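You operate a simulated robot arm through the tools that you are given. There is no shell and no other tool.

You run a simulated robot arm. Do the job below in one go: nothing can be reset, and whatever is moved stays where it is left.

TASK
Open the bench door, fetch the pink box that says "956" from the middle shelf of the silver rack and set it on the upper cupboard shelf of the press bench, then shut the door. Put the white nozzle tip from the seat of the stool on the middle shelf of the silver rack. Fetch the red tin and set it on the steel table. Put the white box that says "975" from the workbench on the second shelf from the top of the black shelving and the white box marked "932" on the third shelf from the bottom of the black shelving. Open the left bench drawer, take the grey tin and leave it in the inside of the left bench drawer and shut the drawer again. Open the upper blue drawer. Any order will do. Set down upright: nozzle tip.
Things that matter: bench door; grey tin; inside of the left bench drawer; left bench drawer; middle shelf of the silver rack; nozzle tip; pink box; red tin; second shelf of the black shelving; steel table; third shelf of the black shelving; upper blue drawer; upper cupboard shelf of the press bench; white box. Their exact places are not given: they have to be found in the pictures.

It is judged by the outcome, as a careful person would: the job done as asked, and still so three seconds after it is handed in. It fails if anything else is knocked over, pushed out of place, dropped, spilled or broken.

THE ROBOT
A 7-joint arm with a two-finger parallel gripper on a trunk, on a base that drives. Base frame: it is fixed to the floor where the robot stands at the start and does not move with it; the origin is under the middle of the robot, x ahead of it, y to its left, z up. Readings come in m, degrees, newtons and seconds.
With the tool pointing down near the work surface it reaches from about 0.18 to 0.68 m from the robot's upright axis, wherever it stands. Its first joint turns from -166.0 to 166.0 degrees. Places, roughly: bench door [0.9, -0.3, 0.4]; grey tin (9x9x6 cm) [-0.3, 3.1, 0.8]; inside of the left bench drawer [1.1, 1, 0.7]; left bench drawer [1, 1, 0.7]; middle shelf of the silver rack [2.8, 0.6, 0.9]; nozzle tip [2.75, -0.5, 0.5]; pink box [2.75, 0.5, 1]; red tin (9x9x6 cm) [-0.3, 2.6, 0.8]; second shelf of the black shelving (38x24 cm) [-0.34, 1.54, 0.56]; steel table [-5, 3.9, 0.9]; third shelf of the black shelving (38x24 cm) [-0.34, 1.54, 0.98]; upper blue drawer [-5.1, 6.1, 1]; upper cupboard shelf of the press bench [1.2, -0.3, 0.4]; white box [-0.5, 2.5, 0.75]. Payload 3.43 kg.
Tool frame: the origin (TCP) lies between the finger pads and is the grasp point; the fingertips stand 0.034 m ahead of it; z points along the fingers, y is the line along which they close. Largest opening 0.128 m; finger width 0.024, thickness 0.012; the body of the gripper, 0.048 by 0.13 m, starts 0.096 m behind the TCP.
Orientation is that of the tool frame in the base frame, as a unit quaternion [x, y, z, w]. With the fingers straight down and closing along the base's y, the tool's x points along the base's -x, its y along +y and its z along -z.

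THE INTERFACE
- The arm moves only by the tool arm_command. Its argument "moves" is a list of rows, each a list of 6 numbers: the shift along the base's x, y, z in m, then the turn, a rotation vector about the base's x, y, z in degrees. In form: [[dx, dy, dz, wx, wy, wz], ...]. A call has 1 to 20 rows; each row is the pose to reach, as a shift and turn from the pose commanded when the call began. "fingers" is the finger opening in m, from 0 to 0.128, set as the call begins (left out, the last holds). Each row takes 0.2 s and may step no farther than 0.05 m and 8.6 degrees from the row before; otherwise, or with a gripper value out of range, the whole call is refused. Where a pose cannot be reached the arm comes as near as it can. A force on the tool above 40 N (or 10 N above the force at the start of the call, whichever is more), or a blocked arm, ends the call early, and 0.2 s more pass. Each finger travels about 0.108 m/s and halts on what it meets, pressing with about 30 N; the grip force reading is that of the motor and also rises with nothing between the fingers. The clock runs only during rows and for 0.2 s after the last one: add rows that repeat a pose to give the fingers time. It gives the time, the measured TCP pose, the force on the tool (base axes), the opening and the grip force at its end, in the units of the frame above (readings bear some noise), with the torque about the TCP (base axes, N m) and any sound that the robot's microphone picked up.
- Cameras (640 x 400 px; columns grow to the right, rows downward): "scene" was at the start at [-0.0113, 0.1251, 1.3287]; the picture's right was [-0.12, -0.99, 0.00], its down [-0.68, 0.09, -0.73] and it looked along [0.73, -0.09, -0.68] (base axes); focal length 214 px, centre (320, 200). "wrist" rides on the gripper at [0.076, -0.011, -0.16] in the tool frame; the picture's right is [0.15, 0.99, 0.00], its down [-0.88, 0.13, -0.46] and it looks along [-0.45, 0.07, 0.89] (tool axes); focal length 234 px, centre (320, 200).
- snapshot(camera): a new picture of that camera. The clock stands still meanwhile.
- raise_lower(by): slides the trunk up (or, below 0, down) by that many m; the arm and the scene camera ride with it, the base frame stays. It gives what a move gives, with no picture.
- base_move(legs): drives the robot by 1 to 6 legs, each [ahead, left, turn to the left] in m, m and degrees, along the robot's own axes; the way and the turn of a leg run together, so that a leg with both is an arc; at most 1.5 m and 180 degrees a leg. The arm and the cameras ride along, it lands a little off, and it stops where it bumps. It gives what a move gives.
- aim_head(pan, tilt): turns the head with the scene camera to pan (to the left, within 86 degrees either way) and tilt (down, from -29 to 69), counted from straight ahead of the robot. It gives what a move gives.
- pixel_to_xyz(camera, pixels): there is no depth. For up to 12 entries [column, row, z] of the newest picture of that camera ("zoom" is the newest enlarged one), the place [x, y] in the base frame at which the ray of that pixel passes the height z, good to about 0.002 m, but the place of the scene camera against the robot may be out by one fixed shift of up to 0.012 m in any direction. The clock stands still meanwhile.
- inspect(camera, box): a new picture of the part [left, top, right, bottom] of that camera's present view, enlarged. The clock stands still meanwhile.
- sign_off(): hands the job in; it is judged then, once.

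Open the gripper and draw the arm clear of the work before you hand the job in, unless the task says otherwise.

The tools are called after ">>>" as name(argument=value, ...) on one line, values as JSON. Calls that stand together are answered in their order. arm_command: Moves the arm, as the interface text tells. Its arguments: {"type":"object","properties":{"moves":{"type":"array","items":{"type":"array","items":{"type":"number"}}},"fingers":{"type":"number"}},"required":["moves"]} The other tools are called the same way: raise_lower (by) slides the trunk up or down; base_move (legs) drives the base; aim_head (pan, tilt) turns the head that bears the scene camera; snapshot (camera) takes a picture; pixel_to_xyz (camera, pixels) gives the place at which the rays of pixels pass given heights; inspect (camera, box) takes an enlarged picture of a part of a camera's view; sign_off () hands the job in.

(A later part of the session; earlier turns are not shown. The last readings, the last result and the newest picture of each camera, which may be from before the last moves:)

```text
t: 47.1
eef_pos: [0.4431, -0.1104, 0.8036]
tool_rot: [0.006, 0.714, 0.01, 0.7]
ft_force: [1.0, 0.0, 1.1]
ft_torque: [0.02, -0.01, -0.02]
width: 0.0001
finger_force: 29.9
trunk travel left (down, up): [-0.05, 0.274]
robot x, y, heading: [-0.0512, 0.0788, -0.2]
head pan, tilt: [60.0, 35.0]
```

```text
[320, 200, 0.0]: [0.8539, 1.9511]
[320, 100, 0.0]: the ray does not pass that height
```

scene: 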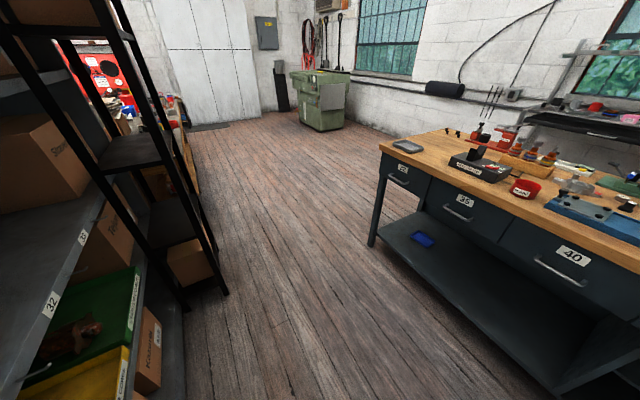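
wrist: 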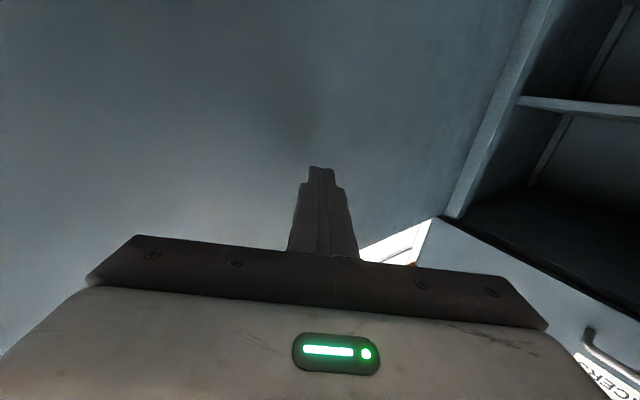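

I'll cast the aisle's floor points: the black shelving's foot at (222, 292), bench leg at (372, 243), and further points.

>>> pixel_to_xyz(camera="scene", pixels=[[222, 292, 0.0], [187, 305, 0.0], [188, 397, 0.0], [372, 243, 0.0], [378, 148, 0.85], [300, 125, 0.0], [344, 128, 0.0], [200, 255, 0.0], [232, 380, 0.0]])

```text
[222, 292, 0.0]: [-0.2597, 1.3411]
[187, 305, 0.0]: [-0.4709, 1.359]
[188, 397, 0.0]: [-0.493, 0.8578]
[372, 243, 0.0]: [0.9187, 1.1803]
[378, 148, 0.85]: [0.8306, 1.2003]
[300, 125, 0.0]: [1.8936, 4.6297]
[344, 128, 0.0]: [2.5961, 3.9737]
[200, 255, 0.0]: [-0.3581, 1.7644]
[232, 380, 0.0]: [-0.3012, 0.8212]
```

The black shelving stands at x -0.46 to -0.22, y 1.34 to 1.76, so the aisle runs from x = -0.22 to 0.83. I drive ahead 0.2 m, then slide left 1.8 m past the bench's end.

>>> base_move(legs=[[0.2, 0, 0], [0, 1.4, 0], [0, 0.45, 0]])

>>> aim_head(pan=-20, tilt=30)

>>> snapshot(camera="scene")

>>> aim_head(pan=86, tilt=30)

>>> snapshot(camera="scene")

```text
t: 66.3
eef_pos: [0.6744, 1.7157, 0.8032]
tool_rot: [0.017, 0.714, -0.001, 0.7]
ft_force: [-0.7, -0.3, -0.3]
ft_torque: [0.0, 0.01, 0.01]
width: 0.0001
finger_force: 30.0
trunk travel left (down, up): [-0.05, 0.274]
robot x, y, heading: [0.1831, 1.9225, -1.9]
head pan, tilt: [60.0, 35.0]
```

```text
t: 67.8
eef_pos: [0.6737, 1.7163, 0.8049]
tool_rot: [0.017, 0.714, -0.001, 0.7]
ft_force: [0.4, -0.9, 0.4]
ft_torque: [0.0, -0.04, 0.01]
width: 0.0
finger_force: 29.9
trunk travel left (down, up): [-0.05, 0.274]
robot x, y, heading: [0.1839, 1.9201, -1.9]
head pan, tilt: [-20.0, 30.0]
```

```text
taken
```

scene: 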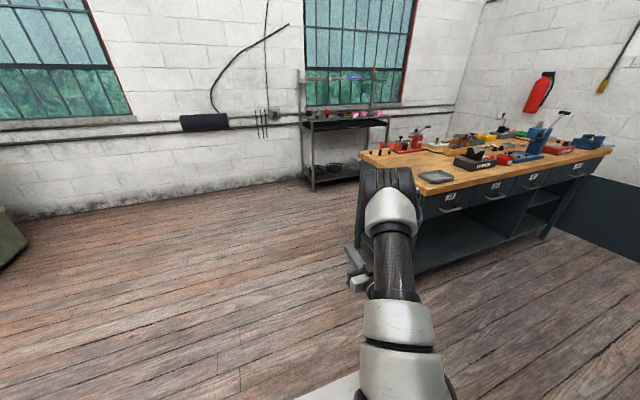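

```text
t: 69.6
eef_pos: [0.6738, 1.7148, 0.8029]
tool_rot: [0.017, 0.714, -0.001, 0.7]
ft_force: [0.2, 0.7, -0.1]
ft_torque: [-0.03, 0.02, 0.04]
width: 0.0002
finger_force: 29.9
trunk travel left (down, up): [-0.05, 0.274]
robot x, y, heading: [0.1846, 1.9232, -1.9]
head pan, tilt: [85.9, 30.0]
```

```text
taken
```

scene: 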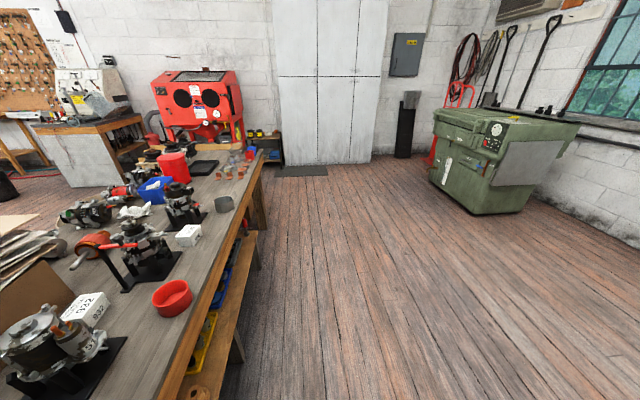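

The workbench to the left holds a white box near (85, 310), another at (190, 235), a low red tin at (172, 298), a grey tin at (224, 204) and a tall red one at (175, 165). I'll zoom to read the labels and get positions.

>>> inspect(camera="scene", box=[0, 210, 256, 370])

>>> inspect(camera="scene", box=[90, 130, 282, 250])

>>> pixel_to_xyz(camera="scene", pixels=[[172, 313, 0.75], [85, 325, 0.75], [190, 243, 0.75], [224, 211, 0.75], [175, 180, 0.75], [160, 395, 0.75], [262, 160, 0.75]])

```text
2.50 times, centred on (128, 290) of scene
```

zoom: 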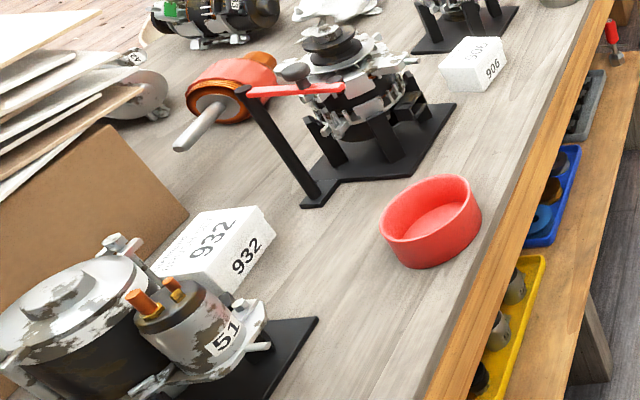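

```text
3.33 times, centred on (186, 190) of scene
```

zoom: 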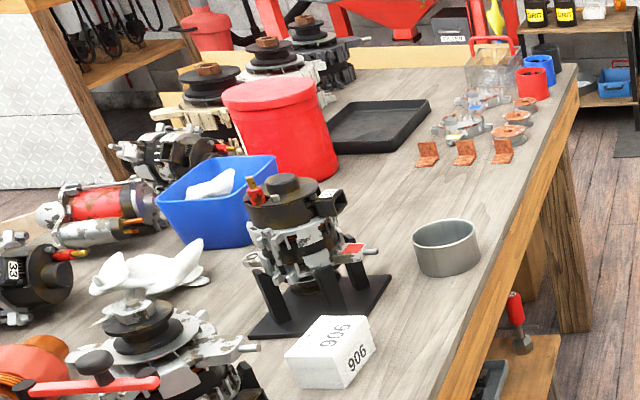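

```text
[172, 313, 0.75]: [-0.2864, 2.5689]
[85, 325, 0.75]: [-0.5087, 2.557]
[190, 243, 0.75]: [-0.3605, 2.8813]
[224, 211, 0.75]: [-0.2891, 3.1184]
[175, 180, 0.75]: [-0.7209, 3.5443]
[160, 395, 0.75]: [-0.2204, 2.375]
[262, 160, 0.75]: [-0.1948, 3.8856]
```

The box at zoom (215, 245) says "932"; the other white one reads "906", so "975" must be elsewhere on this bench. I drive to open floor at about (0.75, 2.25) and turn to face the workbench.

>>> base_move(legs=[[0.55, 0.35, 1.9], [0, 0, 90], [0, 0, 90]])

>>> raise_lower(by=0.2)

>>> aim_head(pan=0, tilt=35)

>>> snapshot(camera="scene")

>>> aim_head(pan=30, tilt=25)

>>> snapshot(camera="scene")

```text
t: 81.5
eef_pos: [0.2492, 2.4691, 0.8033]
tool_rot: [0.714, -0.01, -0.7, 0.005]
ft_force: [-0.1, 0.2, 0.8]
ft_torque: [0.01, 0.01, -0.03]
width: 0.0
finger_force: 29.9
trunk travel left (down, up): [-0.05, 0.274]
robot x, y, heading: [0.7415, 2.2687, 179.2]
head pan, tilt: [85.9, 30.0]
```

```text
t: 83.7
eef_pos: [0.2484, 2.4691, 1.0024]
tool_rot: [0.714, -0.011, -0.7, 0.005]
ft_force: [0.4, -0.6, 0.1]
ft_torque: [0.0, 0.02, 0.0]
width: 0.0
finger_force: 30.0
trunk travel left (down, up): [-0.25, 0.074]
robot x, y, heading: [0.7375, 2.2719, 179.0]
head pan, tilt: [85.9, 30.0]
```

```text
t: 85.3
eef_pos: [0.2486, 2.4678, 1.0027]
tool_rot: [0.714, -0.009, -0.7, 0.007]
ft_force: [0.2, 0.1, 0.1]
ft_torque: [0.0, 0.02, -0.01]
width: 0.0
finger_force: 30.5
trunk travel left (down, up): [-0.25, 0.074]
robot x, y, heading: [0.7393, 2.2756, 179.3]
head pan, tilt: [0.0, 35.0]
```

```text
taken
```

scene: 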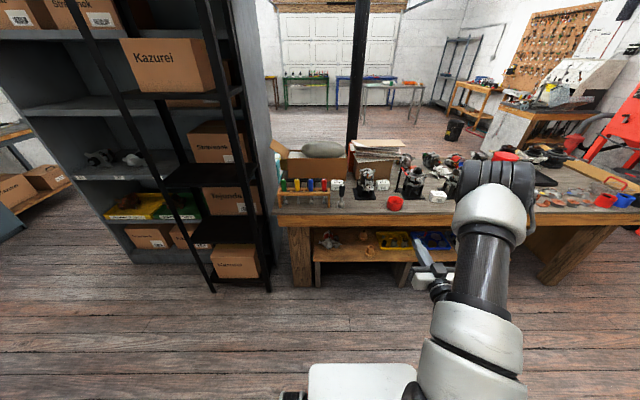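

```text
t: 86.2
eef_pos: [0.2492, 2.4683, 1.0039]
tool_rot: [0.714, -0.011, -0.7, 0.005]
ft_force: [-0.4, -0.7, -0.2]
ft_torque: [-0.01, 0.0, -0.01]
width: 0.0
finger_force: 29.7
trunk travel left (down, up): [-0.25, 0.074]
robot x, y, heading: [0.7381, 2.2723, 179.6]
head pan, tilt: [30.0, 25.0]
```

```text
taken
```

scene: 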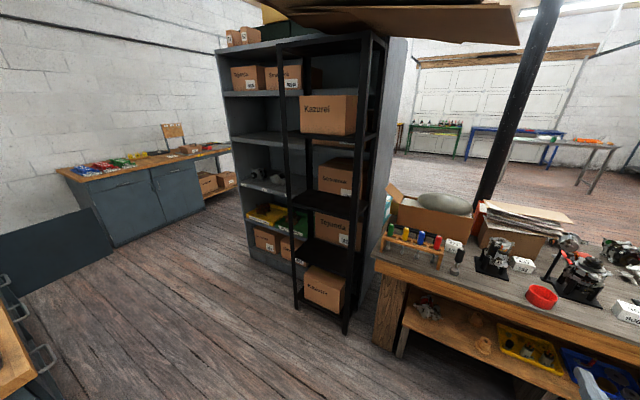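

There is another white box near (453, 246) beside the screwdriver rack, and the black shelving's levels are visible. I'll zoom into both.

>>> inspect(camera="scene", box=[270, 10, 430, 350])

>>> inspect(camera="scene", box=[370, 200, 562, 320])

>>> inspect(camera="scene", box=[448, 220, 640, 340])

```text
1.18 times, centred on (350, 180) of scene
```

zoom: 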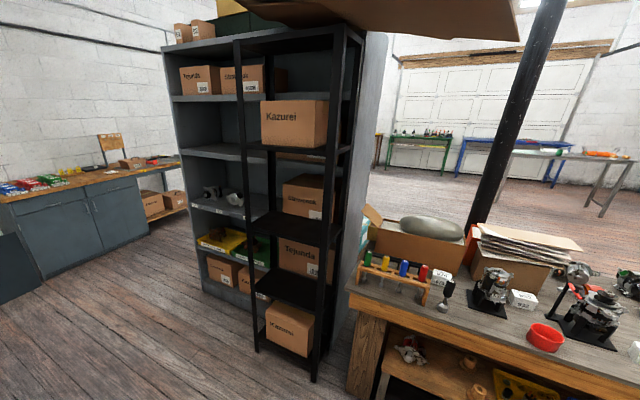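

```text
3.33 times, centred on (466, 260) of scene
```

zoom: 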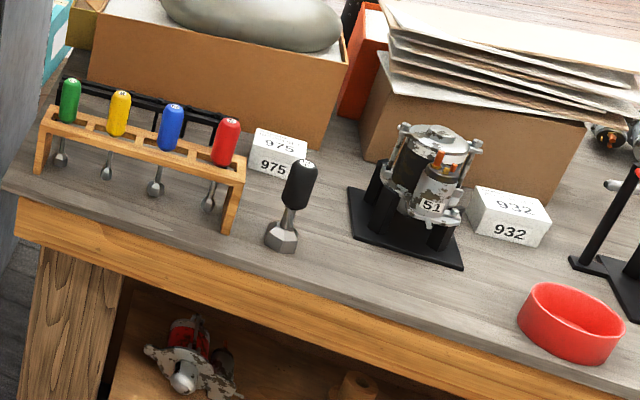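

```text
3.33 times, centred on (544, 280) of scene
```

zoom: 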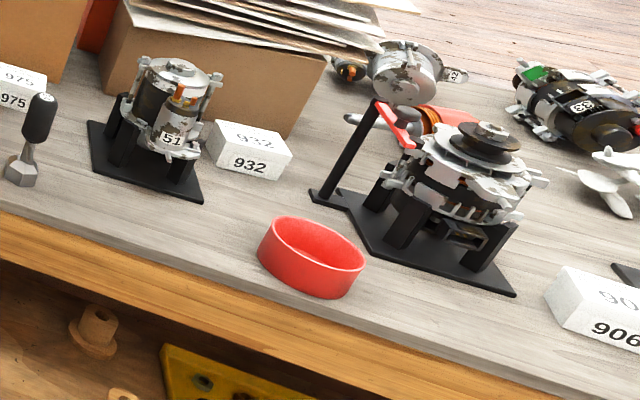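

The "975" box stands behind a free-standing black-handled tool beside the screwdriver rack; "932" is behind the red tin. I zoom on the black shelving to identify its boards.

>>> inspect(camera="scene", box=[240, 20, 432, 140])

>>> inspect(camera="scene", box=[240, 130, 432, 250])

>>> inspect(camera="scene", box=[240, 220, 432, 340])

```text
3.33 times, centred on (336, 80) of scene
```

zoom: 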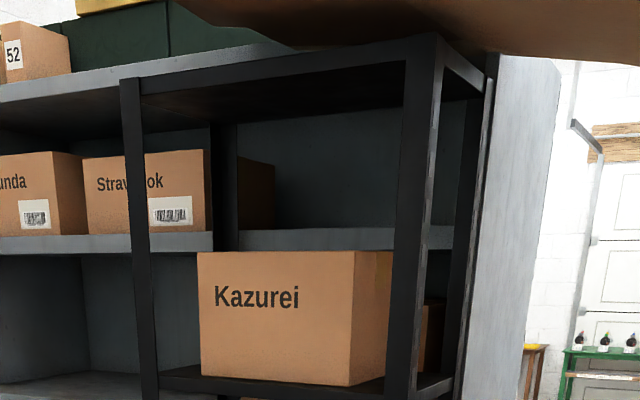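

```text
3.33 times, centred on (336, 190) of scene
```

zoom: 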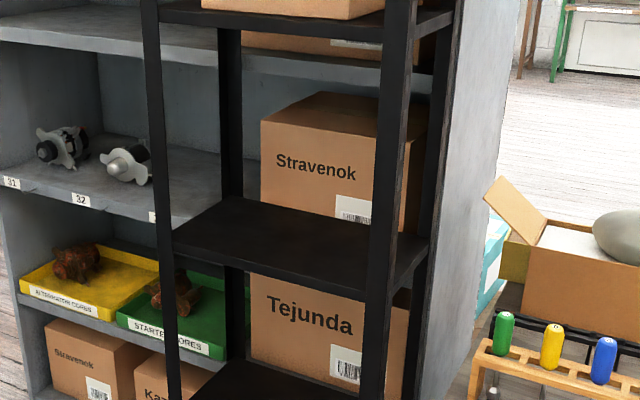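

```text
3.33 times, centred on (336, 280) of scene
```

zoom: 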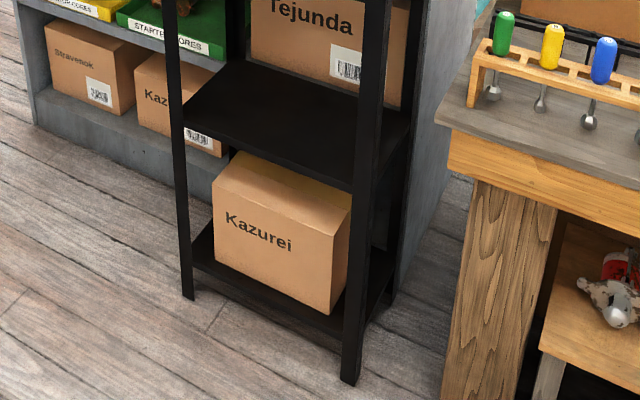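

The black shelving has boards at five levels: top, one with a Kazurei box, two empty ones, and a bottom one with a box. I'll check the heights of the two empty boards from their front corners (292, 204), (355, 218) and (295, 259), (348, 277).

>>> pixel_to_xyz(camera="scene", pixels=[[292.5, 203.5, 0.98], [355.5, 217.6, 0.98], [295.5, 259, 0.56], [348, 277, 0.56], [290, 134, 1.4], [364, 140, 1.4], [293, 287, 0.3], [345, 335, 0.0], [297, 309, 0.0], [274, 43, 1.82], [369, 34, 1.82]])

```text
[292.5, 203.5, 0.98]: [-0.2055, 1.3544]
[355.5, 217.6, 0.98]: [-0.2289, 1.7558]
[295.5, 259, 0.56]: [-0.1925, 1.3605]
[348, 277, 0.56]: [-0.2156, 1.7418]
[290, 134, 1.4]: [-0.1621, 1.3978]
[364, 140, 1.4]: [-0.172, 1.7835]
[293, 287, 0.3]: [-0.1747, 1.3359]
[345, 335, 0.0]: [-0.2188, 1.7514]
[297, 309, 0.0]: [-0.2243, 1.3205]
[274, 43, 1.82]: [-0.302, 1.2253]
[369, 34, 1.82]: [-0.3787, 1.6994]
```

The two empty boards are indeed at z ≈ 0.98 and 0.56, matching the listed third and second shelves. Next I locate the workbench edge and the items on it from this view.

>>> pixel_to_xyz(camera="scene", pixels=[[371, 257, 0.75], [560, 325, 0.75], [448, 253, 0.75], [460, 252, 0.75], [455, 274, 0.75], [442, 268, 0.75], [507, 268, 0.75], [528, 273, 0.75], [538, 308, 0.75], [541, 289, 0.81], [374, 245, 0.75], [476, 260, 0.75]])

>>> inspect(camera="scene", box=[420, 225, 540, 300])

```text
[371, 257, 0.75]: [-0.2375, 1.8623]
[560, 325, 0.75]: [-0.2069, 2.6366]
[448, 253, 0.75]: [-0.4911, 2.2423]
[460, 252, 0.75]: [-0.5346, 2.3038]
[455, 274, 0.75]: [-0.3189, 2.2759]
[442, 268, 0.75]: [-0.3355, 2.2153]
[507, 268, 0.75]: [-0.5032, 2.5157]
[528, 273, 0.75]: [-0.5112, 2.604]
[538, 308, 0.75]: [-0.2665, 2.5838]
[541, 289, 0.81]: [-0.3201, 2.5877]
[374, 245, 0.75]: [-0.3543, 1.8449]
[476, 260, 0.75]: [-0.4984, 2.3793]
```

```text
5.33 times, centred on (480, 262) of scene
```

zoom: 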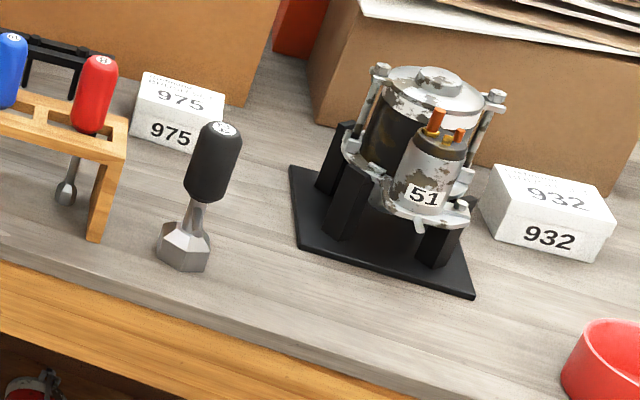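

The workbench top is at z ≈ 0.75 with its front edge at x ≈ -0.21; "932" sits near (-0.52, 2.56) and "975" near (-0.53, 2.26). I raise the tool, tilt it 45 degrees down and drive close to the bench.

>>> arm_command(moves=[[0, 0, 0.02, 0, -8, 0], [0, -0.01, 0.04, 0, -16, 0], [0, -0.02, 0.06, 0, -24, 0], [0, -0.03, 0.08, 0, -32, 0], [0, -0.04, 0.1, 0, -40, 0], [0, -0.05, 0.1, 0, -45, 0], [0, -0.05, 0.1, 0, -45, 0]], fingers=0.128)

>>> base_move(legs=[[0.3, -0.22, 0.7], [0.21, 0, 0]])

>>> snapshot(camera="wrist")

>>> aim_head(pan=0, tilt=50)

>>> snapshot(camera="scene")

```text
t: 87.8
eef_pos: [0.2485, 2.4185, 1.1041]
tool_rot: [0.927, -0.011, -0.374, 0.002]
ft_force: [0.4, 0.0, -0.5]
ft_torque: [-0.01, 0.03, 0.0]
width: 0.1281
finger_force: 0.0
trunk travel left (down, up): [-0.25, 0.074]
robot x, y, heading: [0.7408, 2.2707, 179.3]
head pan, tilt: [30.0, 25.0]
```

```text
t: 91.8
eef_pos: [-0.262, 2.6249, 1.1022]
tool_rot: [0.928, -0.001, -0.374, 0.006]
ft_force: [0.0, 0.2, -0.1]
ft_torque: [0.03, -0.01, 0.0]
width: 0.1279
finger_force: 0.1
trunk travel left (down, up): [-0.25, 0.074]
robot x, y, heading: [0.2349, 2.4899, -179.5]
head pan, tilt: [30.0, 25.0]
```

```text
taken
```

wrist: 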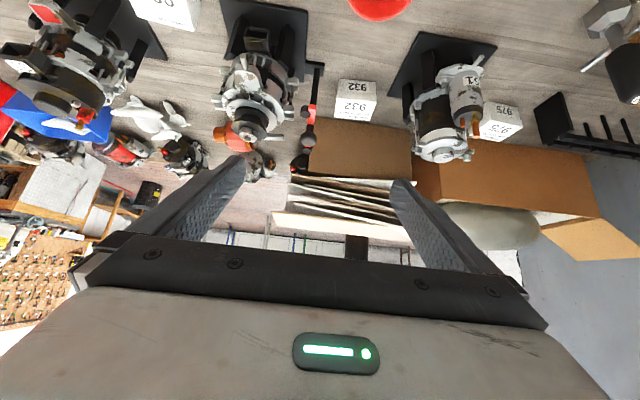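

```text
t: 92.8
eef_pos: [-0.2615, 2.6241, 1.1041]
tool_rot: [0.927, -0.001, -0.375, 0.007]
ft_force: [0.6, 0.2, 0.5]
ft_torque: [0.01, -0.03, 0.02]
width: 0.128
finger_force: 0.1
trunk travel left (down, up): [-0.25, 0.074]
robot x, y, heading: [0.2351, 2.4864, -179.2]
head pan, tilt: [0.0, 50.0]
```

```text
taken
```

scene: 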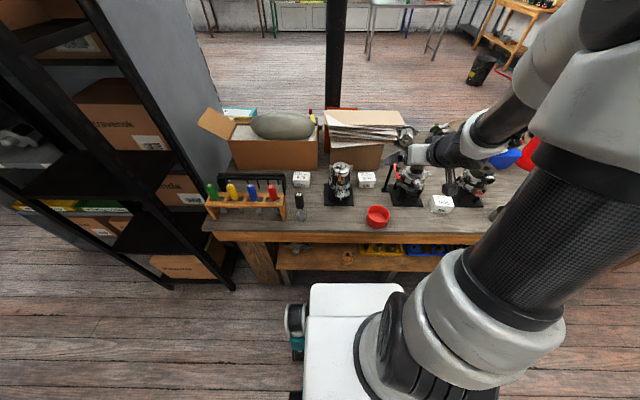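

In the wrist picture (upside down, right = -y) "932" is at (355, 100), with a stand's foot just left at (318, 72) and the motor base right at (390, 80). I zoom in and cast the gaps, as they are narrow.

>>> inspect(camera="wrist", box=[280, 40, 440, 140])

>>> inspect(camera="scene", box=[280, 130, 440, 230])

```text
4.00 times, centred on (360, 90) of wrist
```

zoom: 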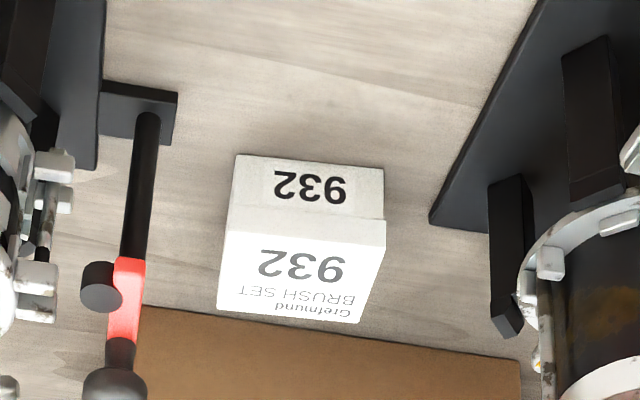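

```text
4.00 times, centred on (360, 180) of scene
```

zoom: 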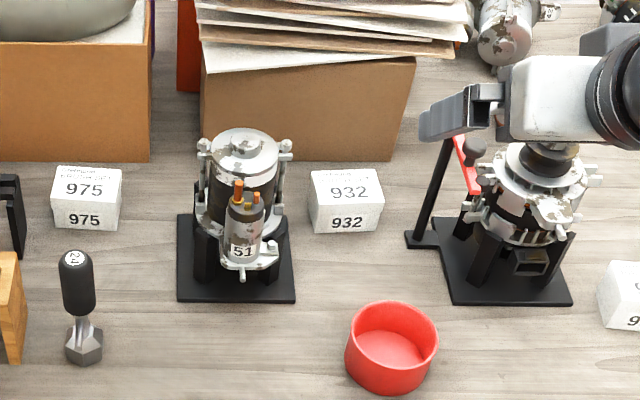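

I cast the "932" box corners, the stand's foot edge and the motor base corner from the zoomed wrist picture.

>>> pixel_to_xyz(camera="zoom", pixels=[[320, 200, 0.75]])

>>> inspect(camera="wrist", box=[280, 40, 440, 140])

>>> pixel_to_xyz(camera="zoom", pixels=[[238, 155, 0.75], [383, 168, 0.75], [231, 228, 0.8], [385, 220, 0.8], [218, 308, 0.8], [360, 322, 0.8], [178, 95, 0.755], [172, 145, 0.755], [430, 218, 0.755], [543, 0, 0.755], [130, 262, 0.95], [143, 308, 0.75]])

```text
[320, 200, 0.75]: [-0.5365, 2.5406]
```

```text
4.00 times, centred on (360, 90) of wrist
```

zoom: 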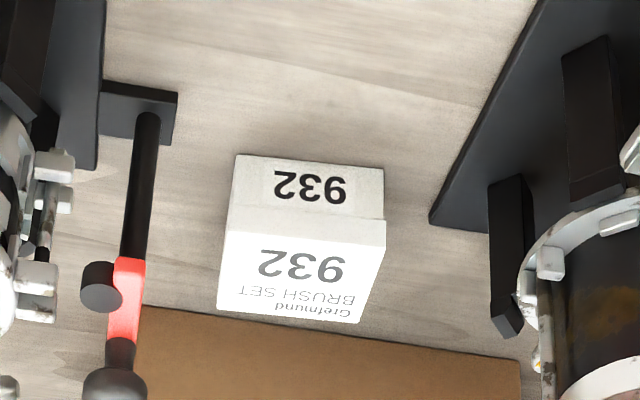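

```text
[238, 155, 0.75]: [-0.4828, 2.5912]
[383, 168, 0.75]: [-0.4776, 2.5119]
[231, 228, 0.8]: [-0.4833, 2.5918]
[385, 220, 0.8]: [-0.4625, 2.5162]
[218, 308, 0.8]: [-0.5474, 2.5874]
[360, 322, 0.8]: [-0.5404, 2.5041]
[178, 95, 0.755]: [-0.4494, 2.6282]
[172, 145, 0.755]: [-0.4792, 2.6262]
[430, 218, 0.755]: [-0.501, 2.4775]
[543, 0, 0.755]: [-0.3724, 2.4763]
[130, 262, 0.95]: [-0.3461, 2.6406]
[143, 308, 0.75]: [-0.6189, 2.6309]
```

Box "932" spans y 2.512–2.591 with centre about (-0.512, 2.549), and there is about 3 cm free on each side. I steepen the tool to 60 degrees to clear the red tin, turn 3.6 degrees to match the box, and move to a pre-grasp point 0.1 m off.

>>> arm_command(moves=[[-0.035, -0.016, -0.025, 0, -3.75, 0.9], [-0.07, -0.032, -0.05, 0, -7.5, 1.8], [-0.105, -0.048, -0.075, 0, -11.25, 2.7], [-0.14, -0.064, -0.1, 0, -15, 3.6], [-0.156, -0.066, -0.135, 0, -15, 3.6], [-0.172, -0.068, -0.17, 0, -15, 3.6], [-0.188, -0.069, -0.2, 0, -15, 3.6], [-0.2025, -0.07, -0.226, 0, -15, 3.6], [-0.2025, -0.07, -0.226, 0, -15, 3.6]], fingers=0.108)

>>> snapshot(camera="wrist")

>>> snapshot(camera="scene")

```text
t: 94.8
eef_pos: [-0.4631, 2.5545, 0.8791]
tool_rot: [0.968, 0.026, -0.25, 0.018]
ft_force: [0.5, 0.7, 1.3]
ft_torque: [-0.01, 0.02, 0.0]
width: 0.1082
finger_force: 0.2
trunk travel left (down, up): [-0.25, 0.074]
robot x, y, heading: [0.2347, 2.4908, -179.8]
head pan, tilt: [0.0, 50.0]
```

```text
taken
```

wrist: 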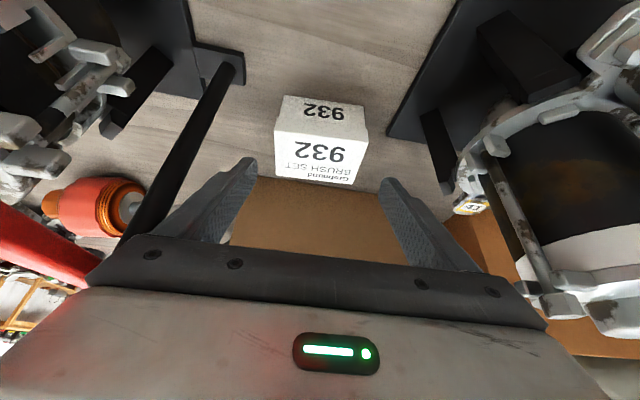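

```text
taken
```

scene: 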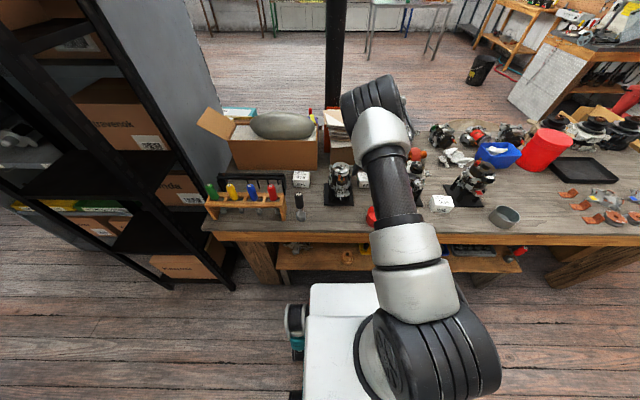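

The box is centred between the fingers at about (320, 140) and the tall black post stays left of the gripper. I cast the top-face corners once more to fix centring and height.

>>> inspect(camera="wrist", box=[240, 70, 400, 170])

>>> pixel_to_xyz(camera="wrist", pixels=[[283, 95, 0.75], [362, 106, 0.75], [275, 130, 0.8], [368, 138, 0.8], [275, 177, 0.8], [352, 184, 0.8], [275, 177, 0.79], [352, 184, 0.79], [232, 180, 0.75], [275, 130, 0.79], [368, 138, 0.79]])

```text
4.00 times, centred on (320, 120) of wrist
```

zoom: 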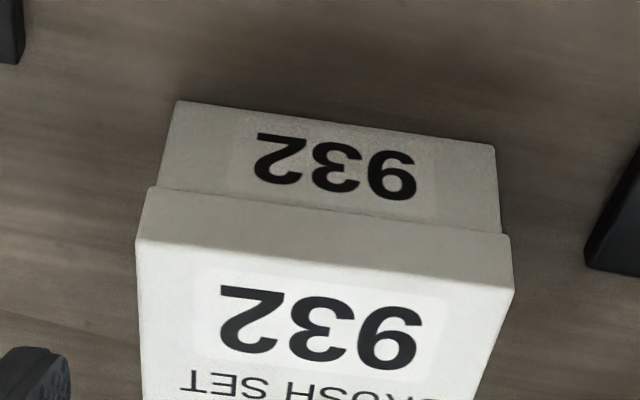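

```text
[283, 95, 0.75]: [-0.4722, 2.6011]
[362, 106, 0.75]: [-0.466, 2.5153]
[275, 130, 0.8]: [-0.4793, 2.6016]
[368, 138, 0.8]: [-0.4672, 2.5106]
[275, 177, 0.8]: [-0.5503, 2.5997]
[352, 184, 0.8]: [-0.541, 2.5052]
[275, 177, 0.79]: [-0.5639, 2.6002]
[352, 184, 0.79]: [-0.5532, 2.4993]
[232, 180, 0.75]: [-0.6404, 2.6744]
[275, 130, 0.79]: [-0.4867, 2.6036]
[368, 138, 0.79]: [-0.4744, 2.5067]
```

Box centre is about (-0.51, 2.556), so I descend 0.1 m along the tool axis with y held at 2.5555, stop at z ≈ 0.792, then close.

>>> arm_command(moves=[[-0.015, 0.0005, -0.026, 0, 0, 0], [-0.03, 0.001, -0.052, 0, 0, 0], [-0.042, 0.001, -0.072, 0, 0, 0], [-0.05, 0.001, -0.0865, 0, 0, 0], [-0.05, 0.001, -0.0865, 0, 0, 0]], fingers=0.108)

>>> snapshot(camera="wrist")

```text
t: 95.5
eef_pos: [-0.498, 2.5591, 0.8267]
tool_rot: [0.967, 0.023, -0.252, 0.014]
ft_force: [20.3, -5.0, 24.6]
ft_torque: [1.26, -0.55, -1.25]
width: 0.1047
finger_force: 0.1
trunk travel left (down, up): [-0.25, 0.074]
robot x, y, heading: [0.2319, 2.4868, -179.6]
head pan, tilt: [0.0, 50.0]
stopped in row 3: the force on the tool passed its limit at 118 N (the readings are from after the stop); the commanded pose is now the measured one
```

```text
taken
```

wrist: 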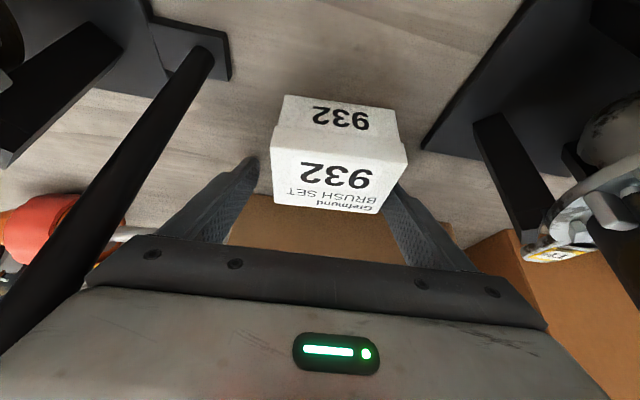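

The right finger pressed on the box's top edge (118 N), so my centring was off: the box sits more toward -y. I back off along the tool axis at once and look again.

>>> arm_command(moves=[[0.01, 0, 0.018, 0, 0, 0], [0.022, 0, 0.038, 0, 0, 0], [0.035, -0.004, 0.055, 0, 0, 0], [0.035, -0.004, 0.055, 0, 0, 0]], fingers=0.115)

>>> snapshot(camera="wrist")

>>> inspect(camera="wrist", box=[220, 70, 428, 200])

```text
t: 96.5
eef_pos: [-0.466, 2.555, 0.8749]
tool_rot: [0.968, 0.025, -0.249, 0.015]
ft_force: [-6.6, -5.9, -1.4]
ft_torque: [0.41, -0.47, 0.14]
width: 0.1149
finger_force: 0.0
trunk travel left (down, up): [-0.25, 0.074]
robot x, y, heading: [0.2337, 2.4879, -179.2]
head pan, tilt: [0.0, 50.0]
```

```text
taken
```

wrist: 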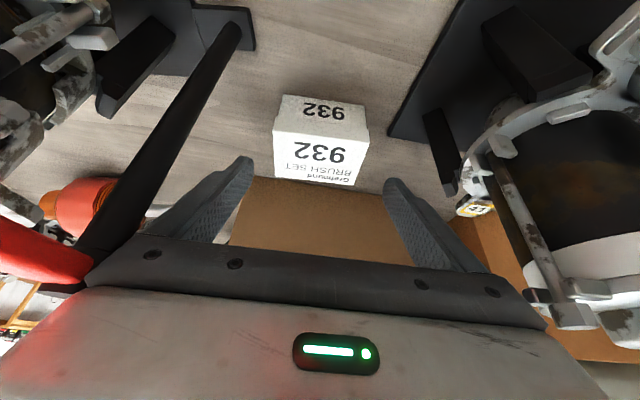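

```text
3.08 times, centred on (324, 135) of wrist
```

zoom: 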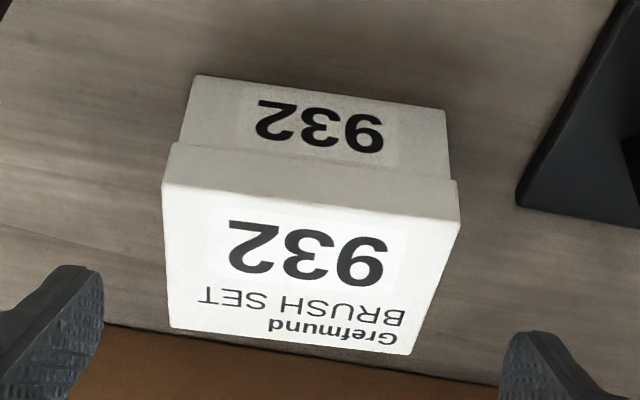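

The force reading is not zero (-6.6, -5.9), and the alternator stand's foot at (255, 50) seems displaced from its earlier place, so the gripper may be touching the red lever. I check the foot's position and look with the scene camera before moving.

>>> pixel_to_xyz(camera="wrist", pixels=[[255, 47, 0.755], [250, 10, 0.755], [388, 138, 0.755], [283, 95, 0.75], [366, 107, 0.75]])

>>> aim_head(pan=-10, tilt=45)

>>> snapshot(camera="scene")

>>> inspect(camera="scene", box=[240, 130, 400, 230])

```text
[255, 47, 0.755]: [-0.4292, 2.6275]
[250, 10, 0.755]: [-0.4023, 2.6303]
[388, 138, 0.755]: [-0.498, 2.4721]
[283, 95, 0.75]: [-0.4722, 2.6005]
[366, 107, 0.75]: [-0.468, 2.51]
```

```text
t: 97.2
eef_pos: [-0.4664, 2.5545, 0.8757]
tool_rot: [0.968, 0.025, -0.249, 0.015]
ft_force: [-4.8, -9.1, 1.3]
ft_torque: [0.76, -0.54, -0.09]
width: 0.1147
finger_force: 0.1
trunk travel left (down, up): [-0.25, 0.074]
robot x, y, heading: [0.2291, 2.4926, -179.3]
head pan, tilt: [-10.0, 45.0]
```

```text
taken
```

scene: 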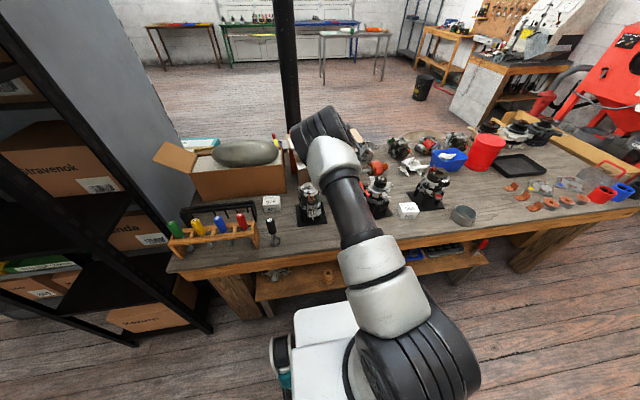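

```text
4.00 times, centred on (320, 180) of scene
```

zoom: 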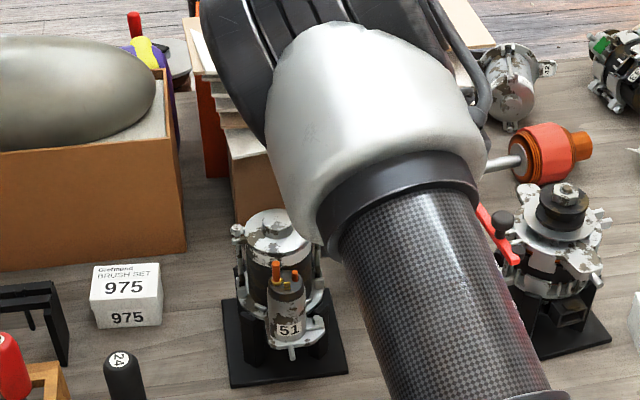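

The stand's foot now casts about 3 cm nearer the robot than before, so the gripper is likely dragging the lever. I look closely at the left of the wrist view to see the contact.

>>> inspect(camera="wrist", box=[0, 150, 288, 330])

>>> inspect(camera="wrist", box=[0, 0, 288, 180])

```text
2.22 times, centred on (144, 240) of wrist
```

zoom: 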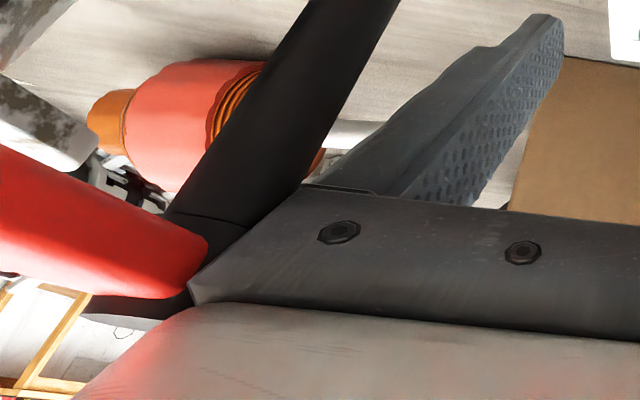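

```text
2.22 times, centred on (144, 90) of wrist
```

zoom: 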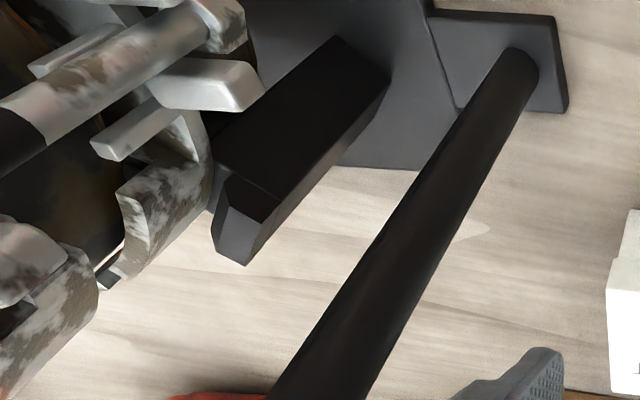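

The gripper's left corner is hooked behind the stand's black post, so pulling back dragged it toward the robot. I release by moving slightly away (-x, -y), then straight up clear of it.

>>> arm_command(moves=[[-0.008, -0.008, 0, 0, 0, 0], [-0.012, -0.016, 0.002, 0, 0, 0], [-0.012, -0.02, 0.02, 0, 0, 0], [-0.012, -0.02, 0.05, 0, 0, 0], [-0.012, -0.02, 0.09, 0, 0, 0], [-0.012, -0.02, 0.13, 0, 0, 0], [-0.012, -0.02, 0.17, 0, 0, 0]], fingers=0.1)

>>> snapshot(camera="wrist")

>>> arm_command(moves=[[0.04, 0, 0.02, 0, 0, 0], [0.08, 0, 0.04, 0, 0, 0], [0.12, 0, 0.05, 0, 0, 0], [0.16, 0.02, 0.05, 0, 0, 0], [0.19, 0.05, 0.05, 0, 0, 0], [0.21, 0.09, 0.05, 0, 0, 0], [0.21, 0.13, 0.05, 0, 0, 0], [0.21, 0.17, 0.05, 0, 0, 0]])

>>> aim_head(pan=0, tilt=50)

>>> inspect(camera="scene", box=[280, 130, 440, 230])

```text
t: 98.8
eef_pos: [-0.4748, 2.5363, 1.0468]
tool_rot: [0.968, 0.024, -0.25, 0.015]
ft_force: [-0.3, 0.0, -0.2]
ft_torque: [-0.05, -0.01, -0.02]
width: 0.1
finger_force: 0.1
trunk travel left (down, up): [-0.25, 0.074]
robot x, y, heading: [0.2338, 2.4893, -179.7]
head pan, tilt: [-10.0, 45.0]
```

```text
taken
```

wrist: 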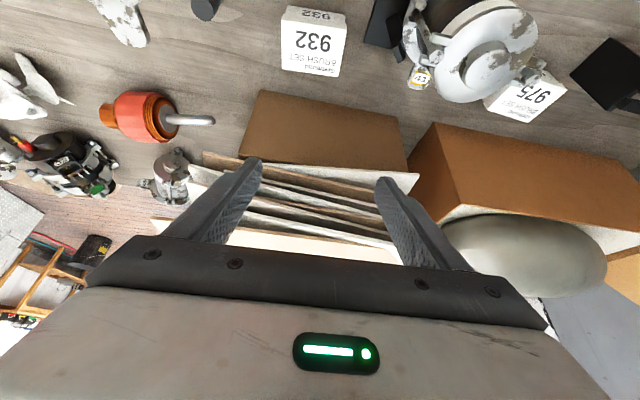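

```text
t: 100.6
eef_pos: [-0.2673, 2.7079, 1.0974]
tool_rot: [0.968, 0.025, -0.25, 0.016]
ft_force: [0.5, 0.0, 0.5]
ft_torque: [-0.01, -0.01, -0.02]
width: 0.0998
finger_force: 0.0
trunk travel left (down, up): [-0.25, 0.074]
robot x, y, heading: [0.2306, 2.4889, -179.3]
head pan, tilt: [-10.0, 45.0]
```

```text
t: 101.3
eef_pos: [-0.2676, 2.7073, 1.0978]
tool_rot: [0.968, 0.025, -0.25, 0.016]
ft_force: [0.1, -0.8, -0.2]
ft_torque: [-0.01, 0.01, -0.02]
width: 0.1001
finger_force: 0.0
trunk travel left (down, up): [-0.25, 0.074]
robot x, y, heading: [0.2305, 2.489, -179.7]
head pan, tilt: [0.0, 50.0]
```

```text
4.00 times, centred on (360, 180) of scene
```

zoom: 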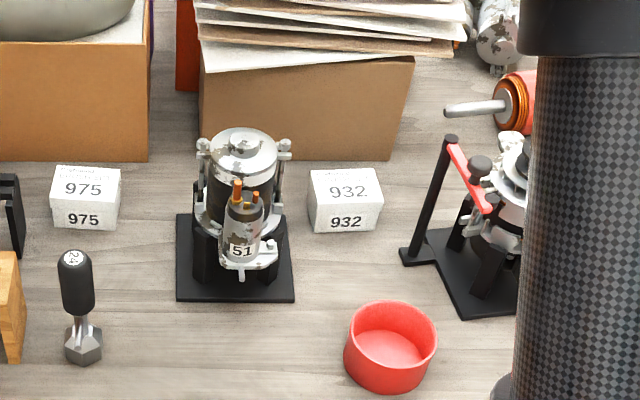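

Comparing with the earlier identical view, the alternator stand moved roughly 3 cm toward the robot and turned a little (its foot went from (405, 238) to (400, 255)). I return the arm to the earlier pose to get an unobstructed comparison.

>>> arm_command(moves=[[0.002, -0.03, 0.002, 0, 5, -1.2], [0.004, -0.06, 0.004, 0, 10, -2.4], [0.006, -0.083, 0.006, 0, 15, -3.6], [0.006, -0.083, 0.006, 0, 15, -3.6]])

>>> inspect(camera="scene", box=[280, 130, 440, 230])

>>> inspect(camera="wrist", box=[160, 0, 400, 150])

>>> snapshot(camera="wrist")

```text
t: 102.3
eef_pos: [-0.2627, 2.6241, 1.103]
tool_rot: [0.927, -0.004, -0.375, 0.003]
ft_force: [0.9, -0.4, 0.0]
ft_torque: [-0.02, 0.01, -0.04]
width: 0.1
finger_force: 0.0
trunk travel left (down, up): [-0.25, 0.074]
robot x, y, heading: [0.2333, 2.4896, -179.8]
head pan, tilt: [0.0, 50.0]
```

```text
4.00 times, centred on (360, 180) of scene
```

zoom: 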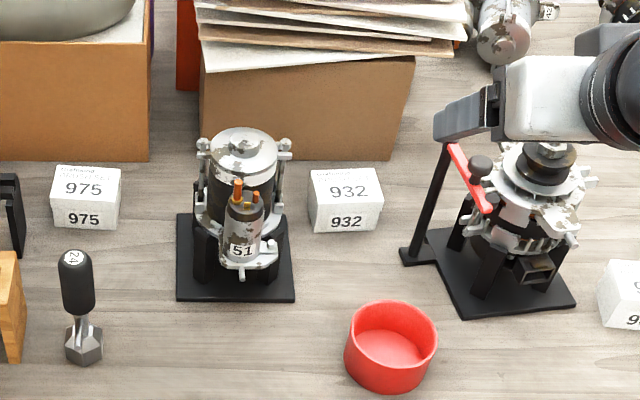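

```text
2.67 times, centred on (280, 75) of wrist
```

zoom: 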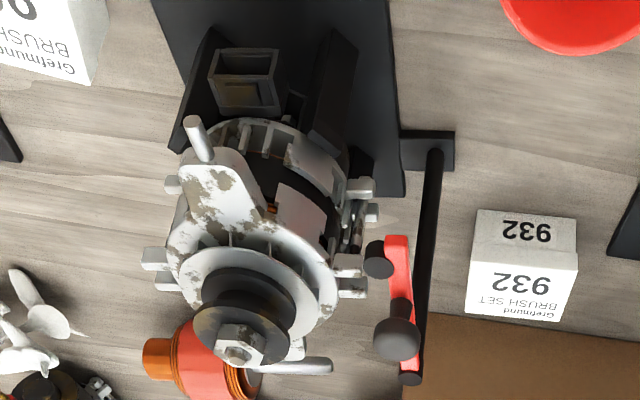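

```text
taken
```

wrist: 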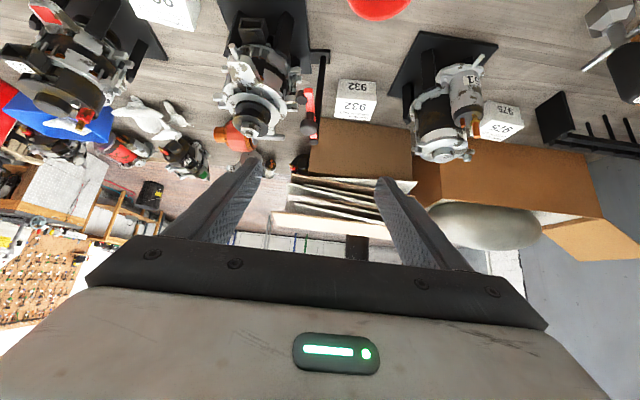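

The stand rotated about 11 degrees about its right front corner: the foot moved roughly 3 cm toward the robot. I will push the foot back with closed fingertips; first I cast its present corners.

>>> pixel_to_xyz(camera="wrist", pixels=[[330.6, 49.5, 0.755], [329.5, 64.5, 0.755], [310, 49, 0.755], [323.9, 58, 0.76], [312, 74, 0.755], [306, 0, 0.755], [312, 175, 0.95], [324.5, 63.75, 0.755], [323, 76.25, 0.755], [395, 0, 0.75], [380, 20, 0.75], [350, 5, 0.81]])

```text
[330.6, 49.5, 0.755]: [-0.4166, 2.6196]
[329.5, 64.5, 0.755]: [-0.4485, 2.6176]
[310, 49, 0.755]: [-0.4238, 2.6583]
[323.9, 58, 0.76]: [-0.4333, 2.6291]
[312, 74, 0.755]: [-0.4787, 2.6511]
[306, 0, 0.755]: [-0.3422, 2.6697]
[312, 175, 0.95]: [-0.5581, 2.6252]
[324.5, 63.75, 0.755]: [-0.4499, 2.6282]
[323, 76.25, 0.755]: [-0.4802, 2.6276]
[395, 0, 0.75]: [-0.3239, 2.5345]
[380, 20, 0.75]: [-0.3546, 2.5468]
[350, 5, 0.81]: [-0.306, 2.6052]
```

The foot's edge is now at x -0.417…-0.449 versus -0.450…-0.480 before, with the post at (-0.433, 2.629). I close the fingers, tilt to 60 degrees and come down in front of the post at (-0.367, 2.632).

>>> arm_command(moves=[[-0.025, 0.002, -0.035, 0, -4, 0], [-0.05, 0.004, -0.07, 0, -8, 0], [-0.075, 0.006, -0.105, 0, -12, 0], [-0.095, 0.008, -0.14, 0, -15, 0], [-0.104, 0.008, -0.18, 0, -15, 0], [-0.104, 0.008, -0.22, 0, -15, 0], [-0.104, 0.008, -0.25, 0, -15, 0], [-0.104, 0.008, -0.25, 0, -15, 0]], fingers=0)

>>> snapshot(camera="wrist")

```text
t: 103.1
eef_pos: [-0.3288, 2.6376, 1.0215]
tool_rot: [0.954, -0.009, -0.299, -0.002]
ft_force: [9.0, 3.8, 18.2]
ft_torque: [0.23, 0.02, -0.14]
width: 0.0
finger_force: 29.8
trunk travel left (down, up): [-0.25, 0.074]
robot x, y, heading: [0.2335, 2.4858, -179.8]
head pan, tilt: [0.0, 50.0]
stopped in row 3: the force on the tool passed its limit at 64 N (the readings are from after the stop); the commanded pose is now the measured one
```

```text
taken
```

wrist: 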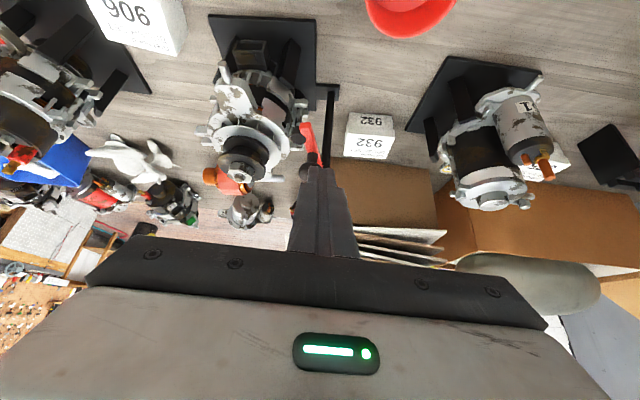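

The fingertips met the top of the post or lever at about (-0.35, 2.635, 0.99), so the post leans toward the robot. I lift straight back up and away.

>>> arm_command(moves=[[0.01, 0, 0.02, 0, 0, 0], [0.03, 0, 0.05, 0, 0, 0], [0.066, -0.013, 0.08, 0, 10, 0], [0.066, -0.013, 0.08, 0, 10, 0]])

>>> inspect(camera="scene", box=[280, 130, 440, 230])

>>> snapshot(camera="wrist")

>>> inspect(camera="wrist", box=[200, 0, 440, 150])

```text
refused: row 3 steps farther than a row can; nothing moved
```

```text
4.00 times, centred on (360, 180) of scene
```

zoom: 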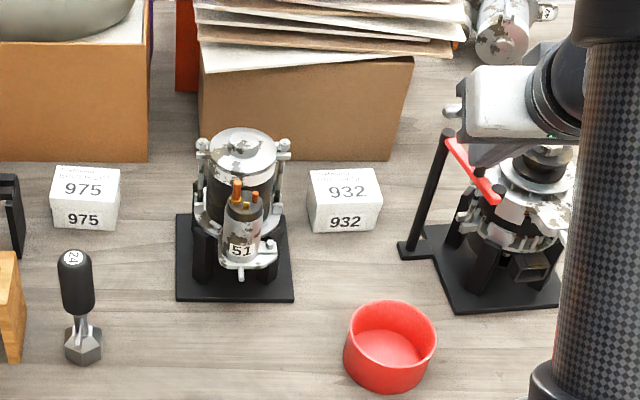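

```text
taken
```

wrist: 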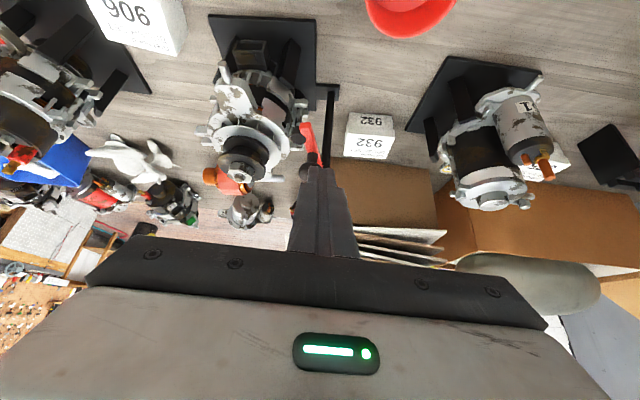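

```text
2.67 times, centred on (320, 75) of wrist
```

zoom: 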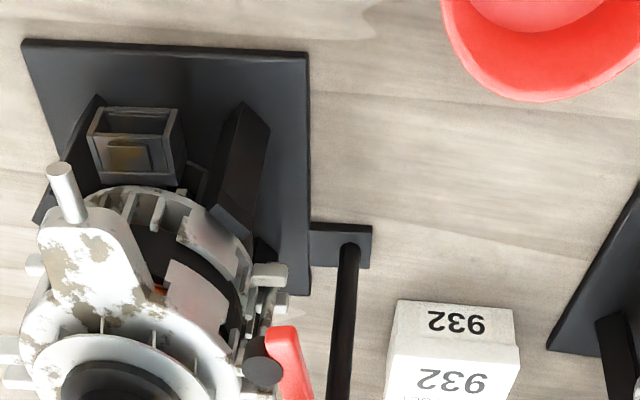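

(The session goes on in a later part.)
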